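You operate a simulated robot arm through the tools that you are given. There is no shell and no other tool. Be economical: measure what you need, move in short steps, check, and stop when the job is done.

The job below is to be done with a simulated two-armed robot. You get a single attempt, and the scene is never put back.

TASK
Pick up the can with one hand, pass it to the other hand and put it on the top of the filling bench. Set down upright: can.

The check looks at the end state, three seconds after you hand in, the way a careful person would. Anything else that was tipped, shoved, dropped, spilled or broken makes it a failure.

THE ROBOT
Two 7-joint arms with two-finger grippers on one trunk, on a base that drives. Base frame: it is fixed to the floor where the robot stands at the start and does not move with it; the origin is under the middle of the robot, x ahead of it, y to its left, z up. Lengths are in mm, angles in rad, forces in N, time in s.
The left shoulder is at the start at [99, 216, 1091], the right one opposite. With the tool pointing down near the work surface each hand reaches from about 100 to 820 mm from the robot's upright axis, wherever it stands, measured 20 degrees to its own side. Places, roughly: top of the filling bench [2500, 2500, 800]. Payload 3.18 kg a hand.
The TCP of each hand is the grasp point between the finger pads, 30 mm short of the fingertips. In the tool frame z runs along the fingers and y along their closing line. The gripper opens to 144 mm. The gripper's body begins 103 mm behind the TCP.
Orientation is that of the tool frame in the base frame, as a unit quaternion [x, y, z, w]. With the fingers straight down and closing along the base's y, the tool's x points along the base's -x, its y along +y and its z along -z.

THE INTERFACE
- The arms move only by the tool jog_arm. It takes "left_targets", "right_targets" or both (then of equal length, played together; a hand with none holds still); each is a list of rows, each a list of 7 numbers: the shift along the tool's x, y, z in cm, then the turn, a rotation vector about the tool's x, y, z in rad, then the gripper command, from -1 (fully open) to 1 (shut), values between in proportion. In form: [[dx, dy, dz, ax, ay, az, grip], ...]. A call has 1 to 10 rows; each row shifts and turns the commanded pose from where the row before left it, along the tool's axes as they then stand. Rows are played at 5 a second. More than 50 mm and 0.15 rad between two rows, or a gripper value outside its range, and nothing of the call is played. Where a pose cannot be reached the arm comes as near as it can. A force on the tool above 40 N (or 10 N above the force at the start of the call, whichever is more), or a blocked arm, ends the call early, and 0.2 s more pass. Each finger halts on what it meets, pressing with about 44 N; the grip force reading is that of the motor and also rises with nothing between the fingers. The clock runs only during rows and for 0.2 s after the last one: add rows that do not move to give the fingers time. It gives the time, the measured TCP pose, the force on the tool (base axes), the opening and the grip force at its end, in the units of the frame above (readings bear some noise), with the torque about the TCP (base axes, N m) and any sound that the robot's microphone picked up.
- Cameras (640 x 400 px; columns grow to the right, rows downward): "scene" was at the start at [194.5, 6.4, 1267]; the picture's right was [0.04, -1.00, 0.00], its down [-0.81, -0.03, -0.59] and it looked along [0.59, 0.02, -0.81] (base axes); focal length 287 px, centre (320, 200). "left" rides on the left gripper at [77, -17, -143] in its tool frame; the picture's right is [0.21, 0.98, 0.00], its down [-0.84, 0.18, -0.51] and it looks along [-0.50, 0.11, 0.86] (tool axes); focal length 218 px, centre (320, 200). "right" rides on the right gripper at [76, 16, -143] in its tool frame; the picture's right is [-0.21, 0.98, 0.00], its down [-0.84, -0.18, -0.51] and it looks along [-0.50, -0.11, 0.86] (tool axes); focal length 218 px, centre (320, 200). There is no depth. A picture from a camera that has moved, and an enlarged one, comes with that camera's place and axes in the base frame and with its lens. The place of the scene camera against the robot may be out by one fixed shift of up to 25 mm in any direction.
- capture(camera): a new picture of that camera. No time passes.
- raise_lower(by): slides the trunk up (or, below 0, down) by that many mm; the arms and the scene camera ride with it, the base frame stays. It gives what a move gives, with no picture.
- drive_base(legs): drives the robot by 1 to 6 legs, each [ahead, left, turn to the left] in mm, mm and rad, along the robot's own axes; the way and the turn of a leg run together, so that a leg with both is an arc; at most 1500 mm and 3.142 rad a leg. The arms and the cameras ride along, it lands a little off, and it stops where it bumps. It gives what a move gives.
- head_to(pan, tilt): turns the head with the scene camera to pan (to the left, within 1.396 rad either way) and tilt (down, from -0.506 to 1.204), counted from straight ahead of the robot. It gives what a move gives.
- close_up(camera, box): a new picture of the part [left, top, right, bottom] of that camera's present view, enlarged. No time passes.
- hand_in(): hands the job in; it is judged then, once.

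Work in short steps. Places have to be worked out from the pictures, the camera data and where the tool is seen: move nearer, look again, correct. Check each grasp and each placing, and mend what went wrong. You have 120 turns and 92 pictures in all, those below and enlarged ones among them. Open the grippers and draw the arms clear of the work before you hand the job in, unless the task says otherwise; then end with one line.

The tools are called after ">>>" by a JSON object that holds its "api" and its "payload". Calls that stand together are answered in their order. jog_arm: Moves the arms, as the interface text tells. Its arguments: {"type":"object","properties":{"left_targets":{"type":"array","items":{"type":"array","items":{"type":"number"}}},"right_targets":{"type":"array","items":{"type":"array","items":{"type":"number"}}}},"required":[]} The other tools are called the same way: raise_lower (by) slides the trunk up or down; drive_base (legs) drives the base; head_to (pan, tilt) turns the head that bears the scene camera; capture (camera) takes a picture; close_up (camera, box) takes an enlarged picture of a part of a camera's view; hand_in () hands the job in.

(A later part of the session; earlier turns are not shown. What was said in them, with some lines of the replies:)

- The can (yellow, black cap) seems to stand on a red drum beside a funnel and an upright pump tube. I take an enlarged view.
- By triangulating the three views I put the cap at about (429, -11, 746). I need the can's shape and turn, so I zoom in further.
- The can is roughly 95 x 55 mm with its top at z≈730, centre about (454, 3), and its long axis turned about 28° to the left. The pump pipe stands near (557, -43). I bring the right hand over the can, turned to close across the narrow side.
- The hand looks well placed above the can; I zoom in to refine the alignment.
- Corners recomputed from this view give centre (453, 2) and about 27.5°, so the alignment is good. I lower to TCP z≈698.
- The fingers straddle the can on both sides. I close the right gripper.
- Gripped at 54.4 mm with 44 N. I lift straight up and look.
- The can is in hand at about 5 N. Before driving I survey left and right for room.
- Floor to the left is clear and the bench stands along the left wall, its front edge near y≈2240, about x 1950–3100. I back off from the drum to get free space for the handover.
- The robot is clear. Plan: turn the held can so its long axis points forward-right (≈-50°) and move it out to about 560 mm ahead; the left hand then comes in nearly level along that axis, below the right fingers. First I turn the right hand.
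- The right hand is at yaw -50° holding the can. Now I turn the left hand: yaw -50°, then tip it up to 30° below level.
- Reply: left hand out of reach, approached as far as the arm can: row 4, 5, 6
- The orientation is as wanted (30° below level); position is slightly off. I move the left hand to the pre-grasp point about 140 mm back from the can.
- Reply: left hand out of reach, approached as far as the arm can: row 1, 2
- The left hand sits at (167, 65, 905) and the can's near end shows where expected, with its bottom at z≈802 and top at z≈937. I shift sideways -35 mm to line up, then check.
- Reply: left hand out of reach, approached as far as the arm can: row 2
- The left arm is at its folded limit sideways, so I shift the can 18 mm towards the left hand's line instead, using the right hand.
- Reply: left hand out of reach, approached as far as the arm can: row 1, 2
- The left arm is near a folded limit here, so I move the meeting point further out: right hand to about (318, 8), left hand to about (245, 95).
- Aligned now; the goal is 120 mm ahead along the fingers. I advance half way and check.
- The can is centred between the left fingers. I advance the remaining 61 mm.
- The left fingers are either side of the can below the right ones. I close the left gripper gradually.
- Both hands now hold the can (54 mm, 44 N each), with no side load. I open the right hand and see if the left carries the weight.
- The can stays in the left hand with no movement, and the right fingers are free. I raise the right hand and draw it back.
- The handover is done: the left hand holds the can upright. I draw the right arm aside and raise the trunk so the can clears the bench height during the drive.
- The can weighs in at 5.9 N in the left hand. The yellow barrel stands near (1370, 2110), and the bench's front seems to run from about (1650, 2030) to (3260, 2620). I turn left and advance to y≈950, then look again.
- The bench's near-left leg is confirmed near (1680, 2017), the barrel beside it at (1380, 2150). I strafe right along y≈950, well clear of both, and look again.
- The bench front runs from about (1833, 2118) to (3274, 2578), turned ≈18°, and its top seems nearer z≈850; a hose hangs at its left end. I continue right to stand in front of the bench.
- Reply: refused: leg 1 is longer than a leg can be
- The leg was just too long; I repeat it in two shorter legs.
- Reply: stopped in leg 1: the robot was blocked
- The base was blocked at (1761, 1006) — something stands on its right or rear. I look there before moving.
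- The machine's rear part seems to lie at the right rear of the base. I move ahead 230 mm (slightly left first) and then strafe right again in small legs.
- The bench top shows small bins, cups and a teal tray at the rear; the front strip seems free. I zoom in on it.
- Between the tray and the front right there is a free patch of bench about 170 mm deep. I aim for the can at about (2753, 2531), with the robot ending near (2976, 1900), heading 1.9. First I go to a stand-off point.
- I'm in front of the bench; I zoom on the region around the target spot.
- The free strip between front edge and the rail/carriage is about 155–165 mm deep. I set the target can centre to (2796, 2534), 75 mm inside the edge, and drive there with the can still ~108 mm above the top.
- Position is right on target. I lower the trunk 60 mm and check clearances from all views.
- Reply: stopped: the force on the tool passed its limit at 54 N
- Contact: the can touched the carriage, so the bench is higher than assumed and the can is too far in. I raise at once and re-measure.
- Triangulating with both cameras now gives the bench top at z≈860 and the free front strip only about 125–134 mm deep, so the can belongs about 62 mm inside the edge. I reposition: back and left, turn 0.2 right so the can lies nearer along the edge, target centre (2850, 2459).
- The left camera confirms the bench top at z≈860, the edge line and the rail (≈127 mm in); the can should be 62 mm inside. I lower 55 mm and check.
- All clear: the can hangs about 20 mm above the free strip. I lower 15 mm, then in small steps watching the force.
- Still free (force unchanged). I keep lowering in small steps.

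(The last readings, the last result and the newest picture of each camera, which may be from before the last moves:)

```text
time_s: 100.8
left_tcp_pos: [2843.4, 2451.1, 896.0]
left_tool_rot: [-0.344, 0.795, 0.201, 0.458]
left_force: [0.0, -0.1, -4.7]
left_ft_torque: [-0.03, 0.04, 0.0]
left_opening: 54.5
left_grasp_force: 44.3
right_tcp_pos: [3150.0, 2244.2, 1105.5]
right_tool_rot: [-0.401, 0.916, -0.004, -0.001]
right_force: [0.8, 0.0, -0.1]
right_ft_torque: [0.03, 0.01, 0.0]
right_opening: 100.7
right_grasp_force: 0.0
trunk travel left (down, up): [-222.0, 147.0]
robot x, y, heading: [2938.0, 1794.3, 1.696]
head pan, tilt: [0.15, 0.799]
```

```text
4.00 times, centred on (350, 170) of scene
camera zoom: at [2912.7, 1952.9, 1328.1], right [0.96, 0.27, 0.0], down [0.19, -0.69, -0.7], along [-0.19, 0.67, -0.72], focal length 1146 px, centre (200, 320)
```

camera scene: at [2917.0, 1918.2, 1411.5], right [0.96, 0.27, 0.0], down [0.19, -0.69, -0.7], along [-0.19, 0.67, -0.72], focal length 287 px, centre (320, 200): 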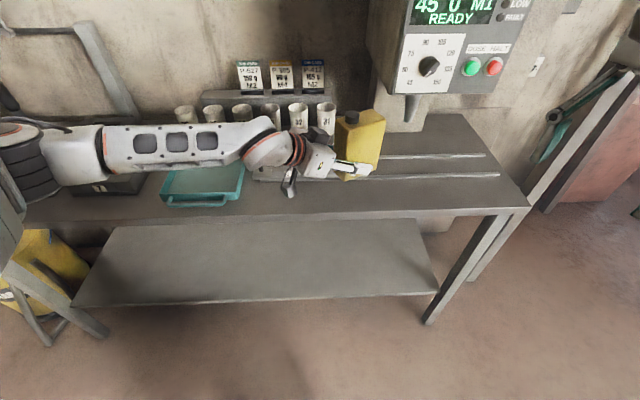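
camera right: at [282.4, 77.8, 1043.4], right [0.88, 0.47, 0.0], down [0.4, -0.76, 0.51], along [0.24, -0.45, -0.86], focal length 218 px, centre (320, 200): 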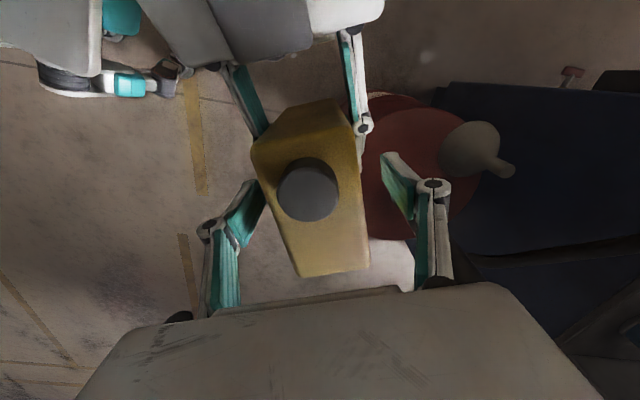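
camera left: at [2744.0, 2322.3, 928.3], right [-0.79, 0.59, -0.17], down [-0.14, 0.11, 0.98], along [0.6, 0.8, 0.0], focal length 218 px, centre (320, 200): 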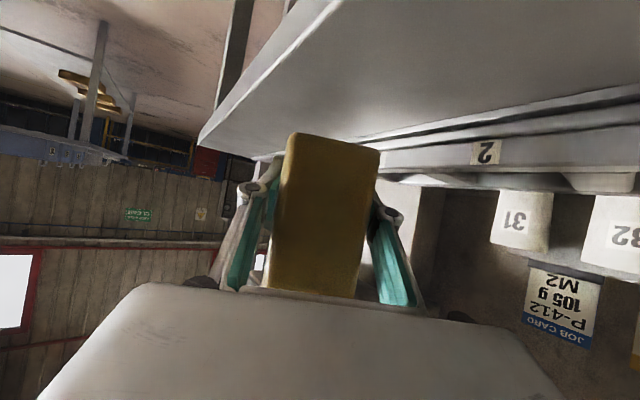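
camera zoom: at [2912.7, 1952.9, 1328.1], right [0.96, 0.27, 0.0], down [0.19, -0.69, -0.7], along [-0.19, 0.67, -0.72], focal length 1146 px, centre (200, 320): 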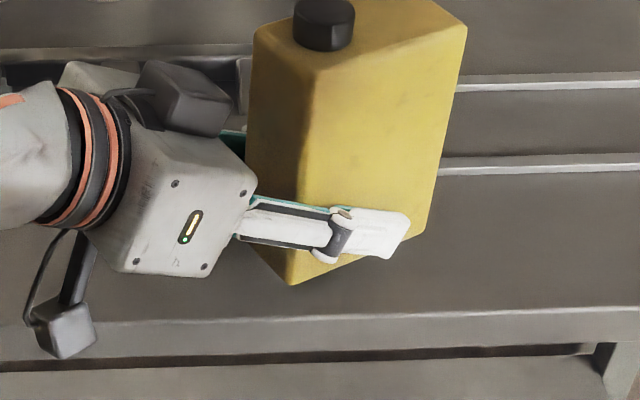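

The bottom is still a few mm above the top. I continue in small steps.

>>> {"api": "raise_lower", "payload": {"by": -3}}

>>> {"api": "raise_lower", "payload": {"by": -3}}

>>> {"api": "raise_lower", "payload": {"by": -3}}

```text
time_s: 101.3
left_tcp_pos: [2842.9, 2451.9, 891.6]
left_tool_rot: [-0.345, 0.795, 0.201, 0.457]
left_force: [0.7, 0.1, -5.1]
left_ft_torque: [-0.02, 0.06, 0.03]
left_opening: 54.4
left_grasp_force: 44.1
right_tcp_pos: [3150.8, 2243.7, 1103.6]
right_tool_rot: [-0.401, 0.916, -0.004, -0.001]
right_force: [-0.2, 1.1, -0.4]
right_ft_torque: [-0.02, -0.01, 0.0]
right_opening: 100.3
right_grasp_force: 0.1
trunk travel left (down, up): [-219.0, 150.0]
robot x, y, heading: [2940.1, 1793.1, 1.691]
head pan, tilt: [0.15, 0.799]
```

```text
time_s: 101.9
left_tcp_pos: [2844.8, 2451.8, 889.2]
left_tool_rot: [-0.344, 0.795, 0.2, 0.457]
left_force: [-0.9, -0.1, -5.1]
left_ft_torque: [-0.06, 0.01, -0.02]
left_opening: 54.2
left_grasp_force: 43.8
right_tcp_pos: [3151.0, 2243.9, 1100.7]
right_tool_rot: [-0.401, 0.916, -0.004, -0.001]
right_force: [-0.4, -0.5, -0.2]
right_ft_torque: [0.0, -0.01, -0.01]
right_opening: 100.7
right_grasp_force: 0.1
trunk travel left (down, up): [-216.0, 153.0]
robot x, y, heading: [2946.3, 1795.8, 1.693]
head pan, tilt: [0.15, 0.799]
```

```text
time_s: 102.4
left_tcp_pos: [2843.3, 2452.4, 886.3]
left_tool_rot: [-0.344, 0.795, 0.201, 0.457]
left_force: [-1.0, 0.2, -5.3]
left_ft_torque: [-0.05, 0.02, -0.03]
left_opening: 54.4
left_grasp_force: 44.7
right_tcp_pos: [3149.4, 2244.3, 1096.7]
right_tool_rot: [-0.401, 0.916, -0.004, -0.002]
right_force: [-0.1, -0.1, 0.3]
right_ft_torque: [0.01, 0.02, 0.02]
right_opening: 101.0
right_grasp_force: 0.0
trunk travel left (down, up): [-213.0, 156.0]
robot x, y, heading: [2942.6, 1791.4, 1.697]
head pan, tilt: [0.15, 0.799]
```

No contact yet at TCP z 886; I look at gaps again before going on.

>>> {"api": "close_up", "payload": {"camera": "scene", "box": [280, 110, 420, 230]}}

>>> {"api": "close_up", "payload": {"camera": "left", "box": [200, 60, 440, 210]}}

```text
3.33 times, centred on (350, 170) of scene
camera zoom: at [2911.9, 1959.4, 1318.7], right [0.96, 0.27, 0.0], down [0.19, -0.69, -0.7], along [-0.19, 0.67, -0.72], focal length 955 px, centre (220, 300)
```

zoom: 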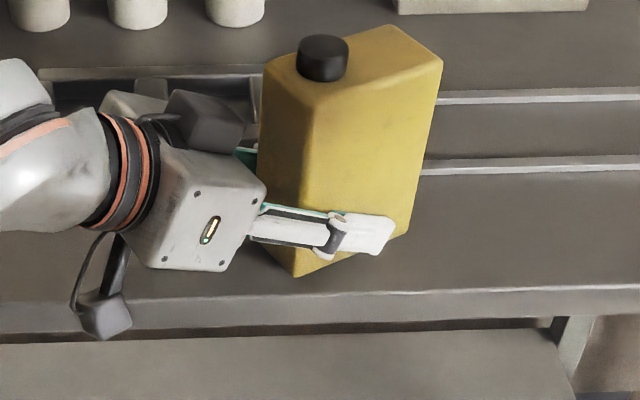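

```text
2.67 times, centred on (320, 135) of left
camera zoom: at [2744.0, 2322.5, 892.2], right [-0.79, 0.59, -0.18], down [-0.14, 0.11, 0.98], along [0.6, 0.8, 0.0], focal length 582 px, centre (320, 373)
```

zoom: 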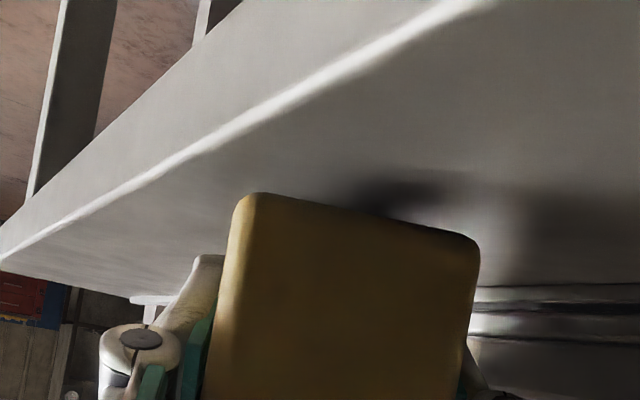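

A contact shadow is appearing just beneath the can. I continue lowering.

>>> {"api": "raise_lower", "payload": {"by": -3}}

>>> {"api": "raise_lower", "payload": {"by": -3}}

>>> {"api": "close_up", "payload": {"camera": "left", "box": [200, 60, 440, 210]}}

```text
time_s: 102.9
left_tcp_pos: [2844.5, 2452.1, 883.4]
left_tool_rot: [-0.344, 0.796, 0.2, 0.457]
left_force: [-0.2, -0.1, -4.9]
left_ft_torque: [-0.01, -0.02, 0.01]
left_opening: 54.5
left_grasp_force: 44.0
right_tcp_pos: [3150.0, 2244.8, 1093.9]
right_tool_rot: [-0.401, 0.916, -0.005, -0.002]
right_force: [0.9, -1.0, 0.9]
right_ft_torque: [0.0, -0.02, 0.02]
right_opening: 100.8
right_grasp_force: 0.0
trunk travel left (down, up): [-210.0, 159.0]
robot x, y, heading: [2940.3, 1798.0, 1.69]
head pan, tilt: [0.15, 0.799]
```

```text
time_s: 103.4
left_tcp_pos: [2843.6, 2451.5, 883.8]
left_tool_rot: [-0.344, 0.794, 0.203, 0.458]
left_force: [-1.6, 0.3, 5.5]
left_ft_torque: [0.15, -0.51, -0.03]
left_opening: 54.7
left_grasp_force: 43.5
right_tcp_pos: [3150.6, 2243.4, 1091.8]
right_tool_rot: [-0.401, 0.916, -0.004, -0.001]
right_force: [0.0, 0.9, -0.5]
right_ft_torque: [-0.04, 0.05, 0.0]
right_opening: 100.8
right_grasp_force: 0.1
trunk travel left (down, up): [-207.0, 162.0]
robot x, y, heading: [2943.2, 1792.8, 1.697]
head pan, tilt: [0.15, 0.799]
```

```text
2.67 times, centred on (320, 135) of left
camera zoom: at [2744.2, 2322.7, 888.0], right [-0.79, 0.59, -0.17], down [-0.14, 0.1, 0.98], along [0.6, 0.8, 0.0], focal length 582 px, centre (320, 373)
```

zoom: 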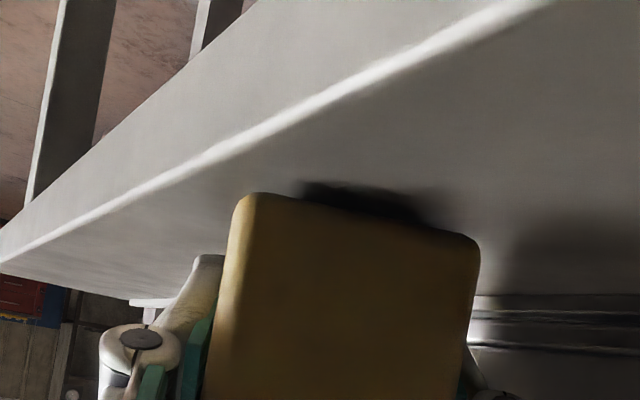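

Contact: the force rose by about 10 N, and the torque says the far end touches first, so the can leans by a degree or so. I tip it back by 0.02 rad and look at the readings.

>>> {"api": "jog_arm", "payload": {"left_targets": [[0, 0, 0, 0, -0.02, 0, 1], [0, 0, 0, 0, 0, 0, 1]]}}

>>> {"api": "raise_lower", "payload": {"by": -1}}

```text
time_s: 104.0
left_tcp_pos: [2843.7, 2451.1, 883.2]
left_tool_rot: [-0.34, 0.79, 0.204, 0.467]
left_force: [-2.0, -1.5, 7.3]
left_ft_torque: [0.2, -0.64, -0.05]
left_opening: 54.4
left_grasp_force: 44.5
right_tcp_pos: [3150.1, 2243.4, 1091.9]
right_tool_rot: [-0.401, 0.916, -0.004, -0.001]
right_force: [0.4, -0.2, -0.6]
right_ft_torque: [0.0, -0.02, 0.0]
right_opening: 100.8
right_grasp_force: 0.1
trunk travel left (down, up): [-207.0, 162.0]
robot x, y, heading: [2941.6, 1792.0, 1.692]
head pan, tilt: [0.15, 0.799]
```

```text
time_s: 104.5
left_tcp_pos: [2843.4, 2451.4, 882.8]
left_tool_rot: [-0.342, 0.79, 0.206, 0.466]
left_force: [-3.5, -1.1, 12.1]
left_ft_torque: [0.35, -0.87, -0.02]
left_opening: 54.1
left_grasp_force: 43.8
right_tcp_pos: [3149.5, 2243.1, 1090.9]
right_tool_rot: [-0.401, 0.916, -0.003, -0.002]
right_force: [0.4, 0.5, -0.5]
right_ft_torque: [-0.03, 0.0, -0.01]
right_opening: 100.9
right_grasp_force: 0.0
trunk travel left (down, up): [-206.0, 163.0]
robot x, y, heading: [2941.7, 1792.1, 1.697]
head pan, tilt: [0.15, 0.799]
```

The contact point stays at the far-right side, which could be the fingertip if the can slid up in the grip at the earlier bump. I raise 4 mm and look closely.

>>> {"api": "raise_lower", "payload": {"by": 4}}

>>> {"api": "close_up", "payload": {"camera": "scene", "box": [315, 120, 395, 200]}}

>>> {"api": "capture", "payload": {"camera": "right"}}

```text
time_s: 105.1
left_tcp_pos: [2843.3, 2451.1, 883.0]
left_tool_rot: [-0.343, 0.791, 0.204, 0.464]
left_force: [-0.8, 0.8, 2.5]
left_ft_torque: [0.35, -0.26, 0.08]
left_opening: 54.4
left_grasp_force: 43.8
right_tcp_pos: [3149.9, 2244.0, 1093.6]
right_tool_rot: [-0.401, 0.916, -0.005, -0.001]
right_force: [0.9, 0.7, -0.2]
right_ft_torque: [-0.01, -0.01, 0.0]
right_opening: 100.8
right_grasp_force: 0.0
trunk travel left (down, up): [-210.0, 159.0]
robot x, y, heading: [2939.3, 1794.3, 1.695]
head pan, tilt: [0.15, 0.799]
```

```text
5.00 times, centred on (355, 160) of scene
camera zoom: at [2911.5, 1961.6, 1315.4], right [0.96, 0.27, 0.0], down [0.19, -0.69, -0.7], along [-0.19, 0.67, -0.72], focal length 1433 px, centre (145, 400)
```

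zoom: 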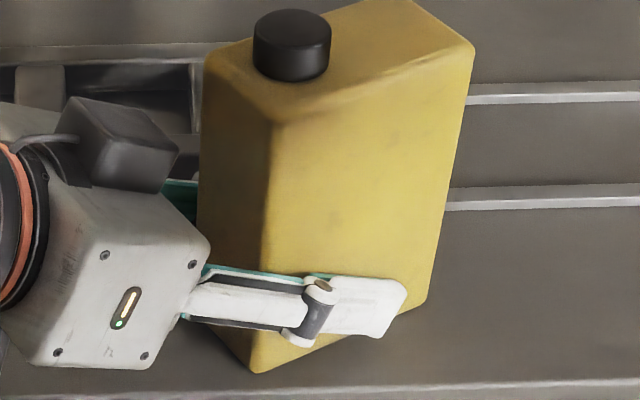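

```text
21 pictures are left
camera right: at [3086.5, 2199.9, 1236.5], right [-0.58, 0.82, -0.01], down [0.7, 0.5, 0.5], along [0.42, 0.28, -0.86], focal length 218 px, centre (320, 200)
```

right: 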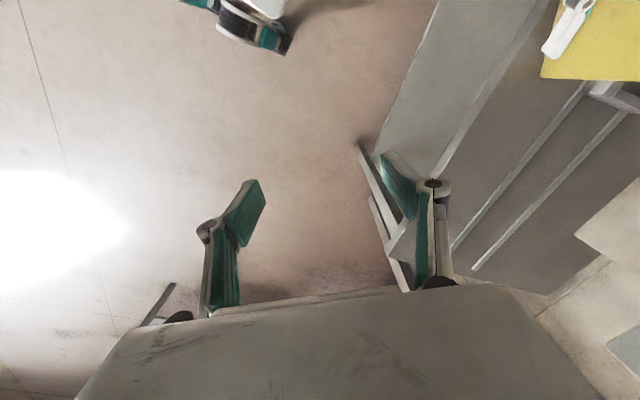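

Readings now place the contact at the can's far bottom edge (can edges look upright to within about 1°). I tip back another 0.02 and test again.

>>> {"api": "jog_arm", "payload": {"left_targets": [[0, 0, 0, 0, -0.02, 0, 1], [0, 0, 0, 0, 0, 0, 1], [0, 0, 0, 0, 0, 0, 1]]}}

>>> {"api": "raise_lower", "payload": {"by": -2}}

```text
time_s: 105.9
left_tcp_pos: [2843.5, 2451.6, 883.1]
left_tool_rot: [-0.341, 0.786, 0.207, 0.473]
left_force: [0.0, -1.4, -3.5]
left_ft_torque: [-0.07, 0.11, 0.0]
left_opening: 54.3
left_grasp_force: 43.7
right_tcp_pos: [3150.5, 2243.3, 1093.6]
right_tool_rot: [-0.4, 0.916, -0.004, -0.002]
right_force: [-0.5, -0.2, -0.4]
right_ft_torque: [0.01, -0.02, 0.03]
right_opening: 101.2
right_grasp_force: 0.0
trunk travel left (down, up): [-210.0, 159.0]
robot x, y, heading: [2943.9, 1792.8, 1.696]
head pan, tilt: [0.15, 0.799]
```

```text
time_s: 106.4
left_tcp_pos: [2844.4, 2451.2, 883.3]
left_tool_rot: [-0.34, 0.786, 0.208, 0.472]
left_force: [0.0, -0.8, -0.7]
left_ft_torque: [-0.28, 0.08, 0.01]
left_opening: 54.2
left_grasp_force: 43.9
right_tcp_pos: [3151.1, 2244.2, 1091.9]
right_tool_rot: [-0.401, 0.916, -0.004, 0.0]
right_force: [0.1, 0.4, -0.2]
right_ft_torque: [0.0, 0.0, 0.01]
right_opening: 100.6
right_grasp_force: 0.1
trunk travel left (down, up): [-208.0, 161.0]
robot x, y, heading: [2940.5, 1792.8, 1.695]
head pan, tilt: [0.15, 0.799]
```

The torque has flipped sign, so the can now sits practically level with light contact. I open the left gripper slightly to let it settle.

>>> {"api": "jog_arm", "payload": {"left_targets": [[0, 0, 0, 0, 0, 0, 0.2], [0, 0, 0, 0, 0, 0, 0.1], [0, 0, 0, 0, 0, 0, -0.05], [0, 0, 0, 0, 0, 0, -0.2], [0, 0, 0, 0, 0, 0, -0.2]]}}

>>> {"api": "close_up", "payload": {"camera": "scene", "box": [280, 100, 420, 220]}}

>>> {"api": "capture", "payload": {"camera": "left"}}

```text
time_s: 107.6
left_tcp_pos: [2843.6, 2452.2, 882.1]
left_tool_rot: [-0.341, 0.786, 0.208, 0.473]
left_force: [0.5, 0.1, -0.4]
left_ft_torque: [0.05, 0.03, -0.01]
left_opening: 86.4
left_grasp_force: 0.1
right_tcp_pos: [3150.9, 2243.6, 1093.3]
right_tool_rot: [-0.402, 0.916, -0.004, -0.001]
right_force: [-0.4, 0.5, -1.0]
right_ft_torque: [-0.03, 0.0, -0.03]
right_opening: 100.8
right_grasp_force: 0.1
trunk travel left (down, up): [-208.0, 161.0]
robot x, y, heading: [2945.0, 1792.2, 1.694]
head pan, tilt: [0.15, 0.799]
```

```text
3.33 times, centred on (350, 160) of scene
camera zoom: at [2911.5, 1963.1, 1313.4], right [0.96, 0.27, 0.0], down [0.19, -0.69, -0.7], along [-0.19, 0.67, -0.72], focal length 955 px, centre (220, 333)
```

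zoom: 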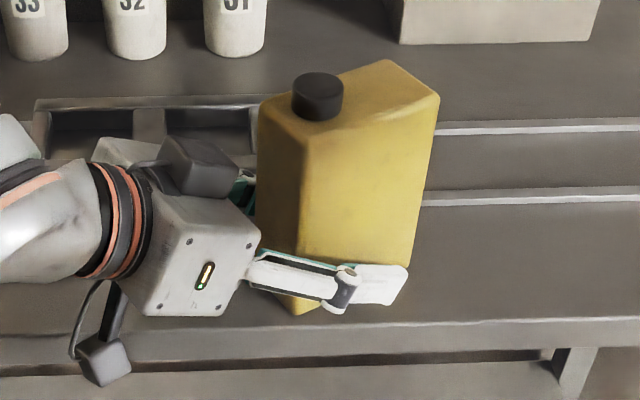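

```text
19 pictures are left
camera left: at [2743.9, 2322.5, 880.6], right [-0.78, 0.6, -0.18], down [-0.17, 0.08, 0.98], along [0.6, 0.8, 0.04], focal length 218 px, centre (320, 200)
```

left: 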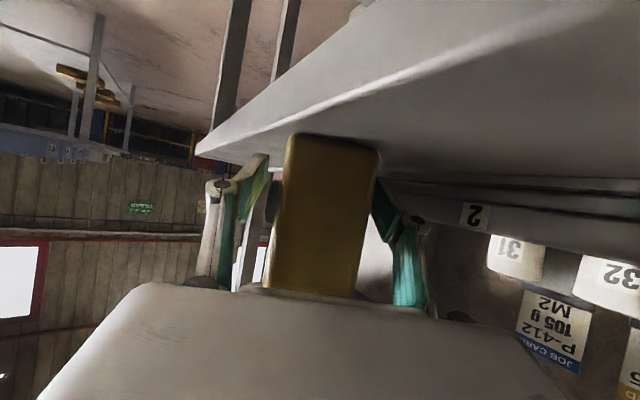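

The can stands on the bench, released with clear gaps on both sides. I draw the left hand straight back along its fingers.

>>> {"api": "jog_arm", "payload": {"left_targets": [[0, 0, -2, 0, 0, 0, -0.2], [0, 0, -2, 0, 0, 0, -0.2], [0, 0, -2, 0, 0, 0, -0.2], [0, 0, -2, 0, 0, 0, -0.2], [0, 0, -2, 0, 0, 0, -0.2], [0, 0, -1.5, 0, 0, 0, -0.2], [0, 0, 0, 0, 0, 0, -0.2]]}}

>>> {"api": "capture", "payload": {"camera": "scene"}}

```text
time_s: 109.2
left_tcp_pos: [2773.4, 2377.2, 934.7]
left_tool_rot: [-0.341, 0.786, 0.208, 0.473]
left_force: [-0.1, 0.1, -0.6]
left_ft_torque: [0.0, -0.02, 0.01]
left_opening: 86.3
left_grasp_force: 0.1
right_tcp_pos: [3150.4, 2243.1, 1091.6]
right_tool_rot: [-0.401, 0.916, -0.005, -0.002]
right_force: [-0.9, -0.7, -0.7]
right_ft_torque: [-0.02, 0.02, 0.0]
right_opening: 100.7
right_grasp_force: 0.1
trunk travel left (down, up): [-208.0, 161.0]
robot x, y, heading: [2942.8, 1792.8, 1.696]
head pan, tilt: [0.15, 0.799]
```

```text
18 pictures are left
camera scene: at [2911.6, 1963.3, 1313.4], right [0.96, 0.27, 0.0], down [0.19, -0.69, -0.7], along [-0.19, 0.67, -0.72], focal length 287 px, centre (320, 200)
```

scene: 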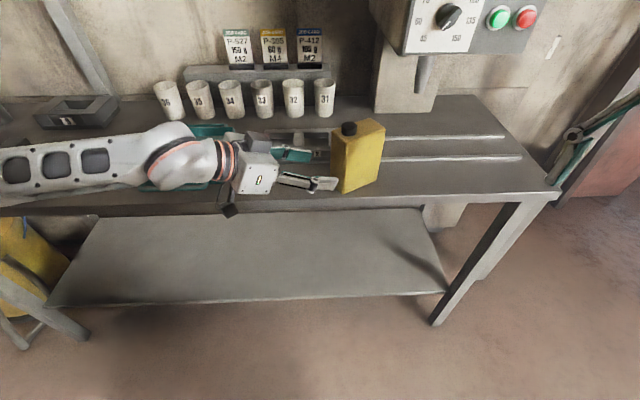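

The hand is clear of the can, which stands upright. I raise the trunk and back the robot away, then inspect.

>>> {"api": "raise_lower", "payload": {"by": 70}}

>>> {"api": "drive_base", "payload": {"legs": [[-300, 0, 0]]}}

>>> {"api": "capture", "payload": {"camera": "scene"}}

>>> {"api": "close_up", "payload": {"camera": "scene", "box": [240, 40, 480, 190]}}

```text
time_s: 110.3
left_tcp_pos: [2774.3, 2378.2, 1004.9]
left_tool_rot: [-0.34, 0.786, 0.207, 0.472]
left_force: [0.0, -0.3, 0.2]
left_ft_torque: [0.01, -0.01, 0.01]
left_opening: 86.3
left_grasp_force: 0.0
right_tcp_pos: [3150.5, 2245.7, 1159.7]
right_tool_rot: [-0.402, 0.916, -0.005, -0.002]
right_force: [-0.4, 0.4, 0.2]
right_ft_torque: [-0.03, 0.0, -0.03]
right_opening: 100.8
right_grasp_force: 0.1
trunk travel left (down, up): [-278.0, 91.0]
robot x, y, heading: [2939.0, 1793.0, 1.691]
head pan, tilt: [0.15, 0.799]
```

```text
time_s: 112.3
left_tcp_pos: [2811.4, 2079.7, 1006.6]
left_tool_rot: [-0.338, 0.786, 0.207, 0.474]
left_force: [-0.1, -0.2, 0.6]
left_ft_torque: [0.04, -0.02, 0.06]
left_opening: 86.6
left_grasp_force: 0.1
right_tcp_pos: [3189.0, 1945.0, 1161.5]
right_tool_rot: [-0.399, 0.917, -0.004, -0.001]
right_force: [0.4, -0.2, 0.4]
right_ft_torque: [0.0, -0.01, 0.0]
right_opening: 100.8
right_grasp_force: 0.1
trunk travel left (down, up): [-278.0, 91.0]
robot x, y, heading: [2978.7, 1497.8, 1.69]
head pan, tilt: [0.15, 0.799]
```

```text
17 pictures are left
camera scene: at [2953.3, 1625.7, 1386.0], right [0.96, 0.27, 0.0], down [0.19, -0.69, -0.7], along [-0.19, 0.67, -0.72], focal length 287 px, centre (320, 200)
```

scene: 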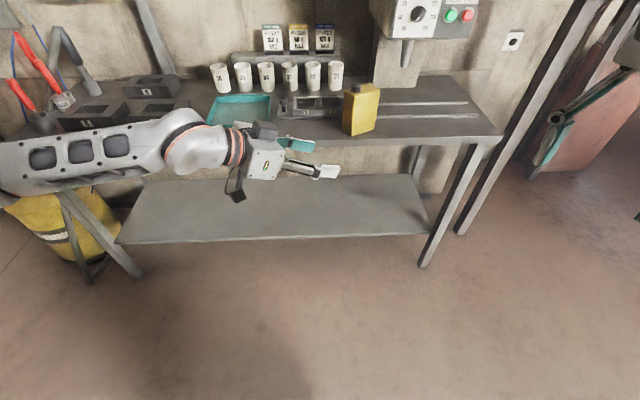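

```text
2.67 times, centred on (360, 115) of scene
camera zoom: at [2953.3, 1625.7, 1386.0], right [0.96, 0.27, 0.0], down [0.19, -0.69, -0.7], along [-0.19, 0.67, -0.72], focal length 764 px, centre (213, 427)
```

zoom: 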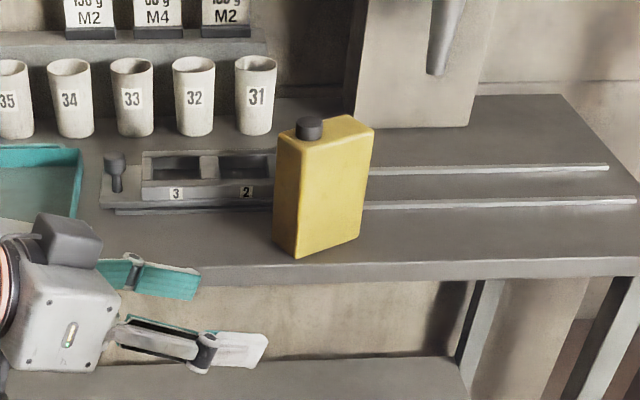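

The can stands upright on the bench's front strip, with the cups, tray and carriage all in place. I open both grippers fully before handing in.

>>> {"api": "jog_arm", "payload": {"left_targets": [[0, 0, 0, 0, 0, 0, -1], [0, 0, 0, 0, 0, 0, -1]], "right_targets": [[0, 0, 0, 0, 0, 0, -1], [0, 0, 0, 0, 0, 0, -1]]}}

>>> {"api": "hand_in", "payload": {}}

```text
time_s: 112.9
left_tcp_pos: [2812.5, 2080.3, 1005.9]
left_tool_rot: [-0.34, 0.786, 0.208, 0.473]
left_force: [0.2, -0.4, -0.2]
left_ft_torque: [0.01, 0.0, 0.03]
left_opening: 144.2
left_grasp_force: 0.0
right_tcp_pos: [3187.7, 1945.4, 1162.1]
right_tool_rot: [-0.4, 0.916, -0.005, -0.002]
right_force: [-0.1, 0.4, -0.5]
right_ft_torque: [0.02, -0.02, 0.04]
right_opening: 144.2
right_grasp_force: 0.1
trunk travel left (down, up): [-278.0, 91.0]
robot x, y, heading: [2976.0, 1495.1, 1.693]
head pan, tilt: [0.15, 0.799]
```

```text
The job is handed in.
```

The right hand picked up the can and passed it to the left, which set it upright on the filling bench; on the way the base bumped something unidentified (likely the machine) and the can touched the bench's carriage, but the bench items looked undisturbed.
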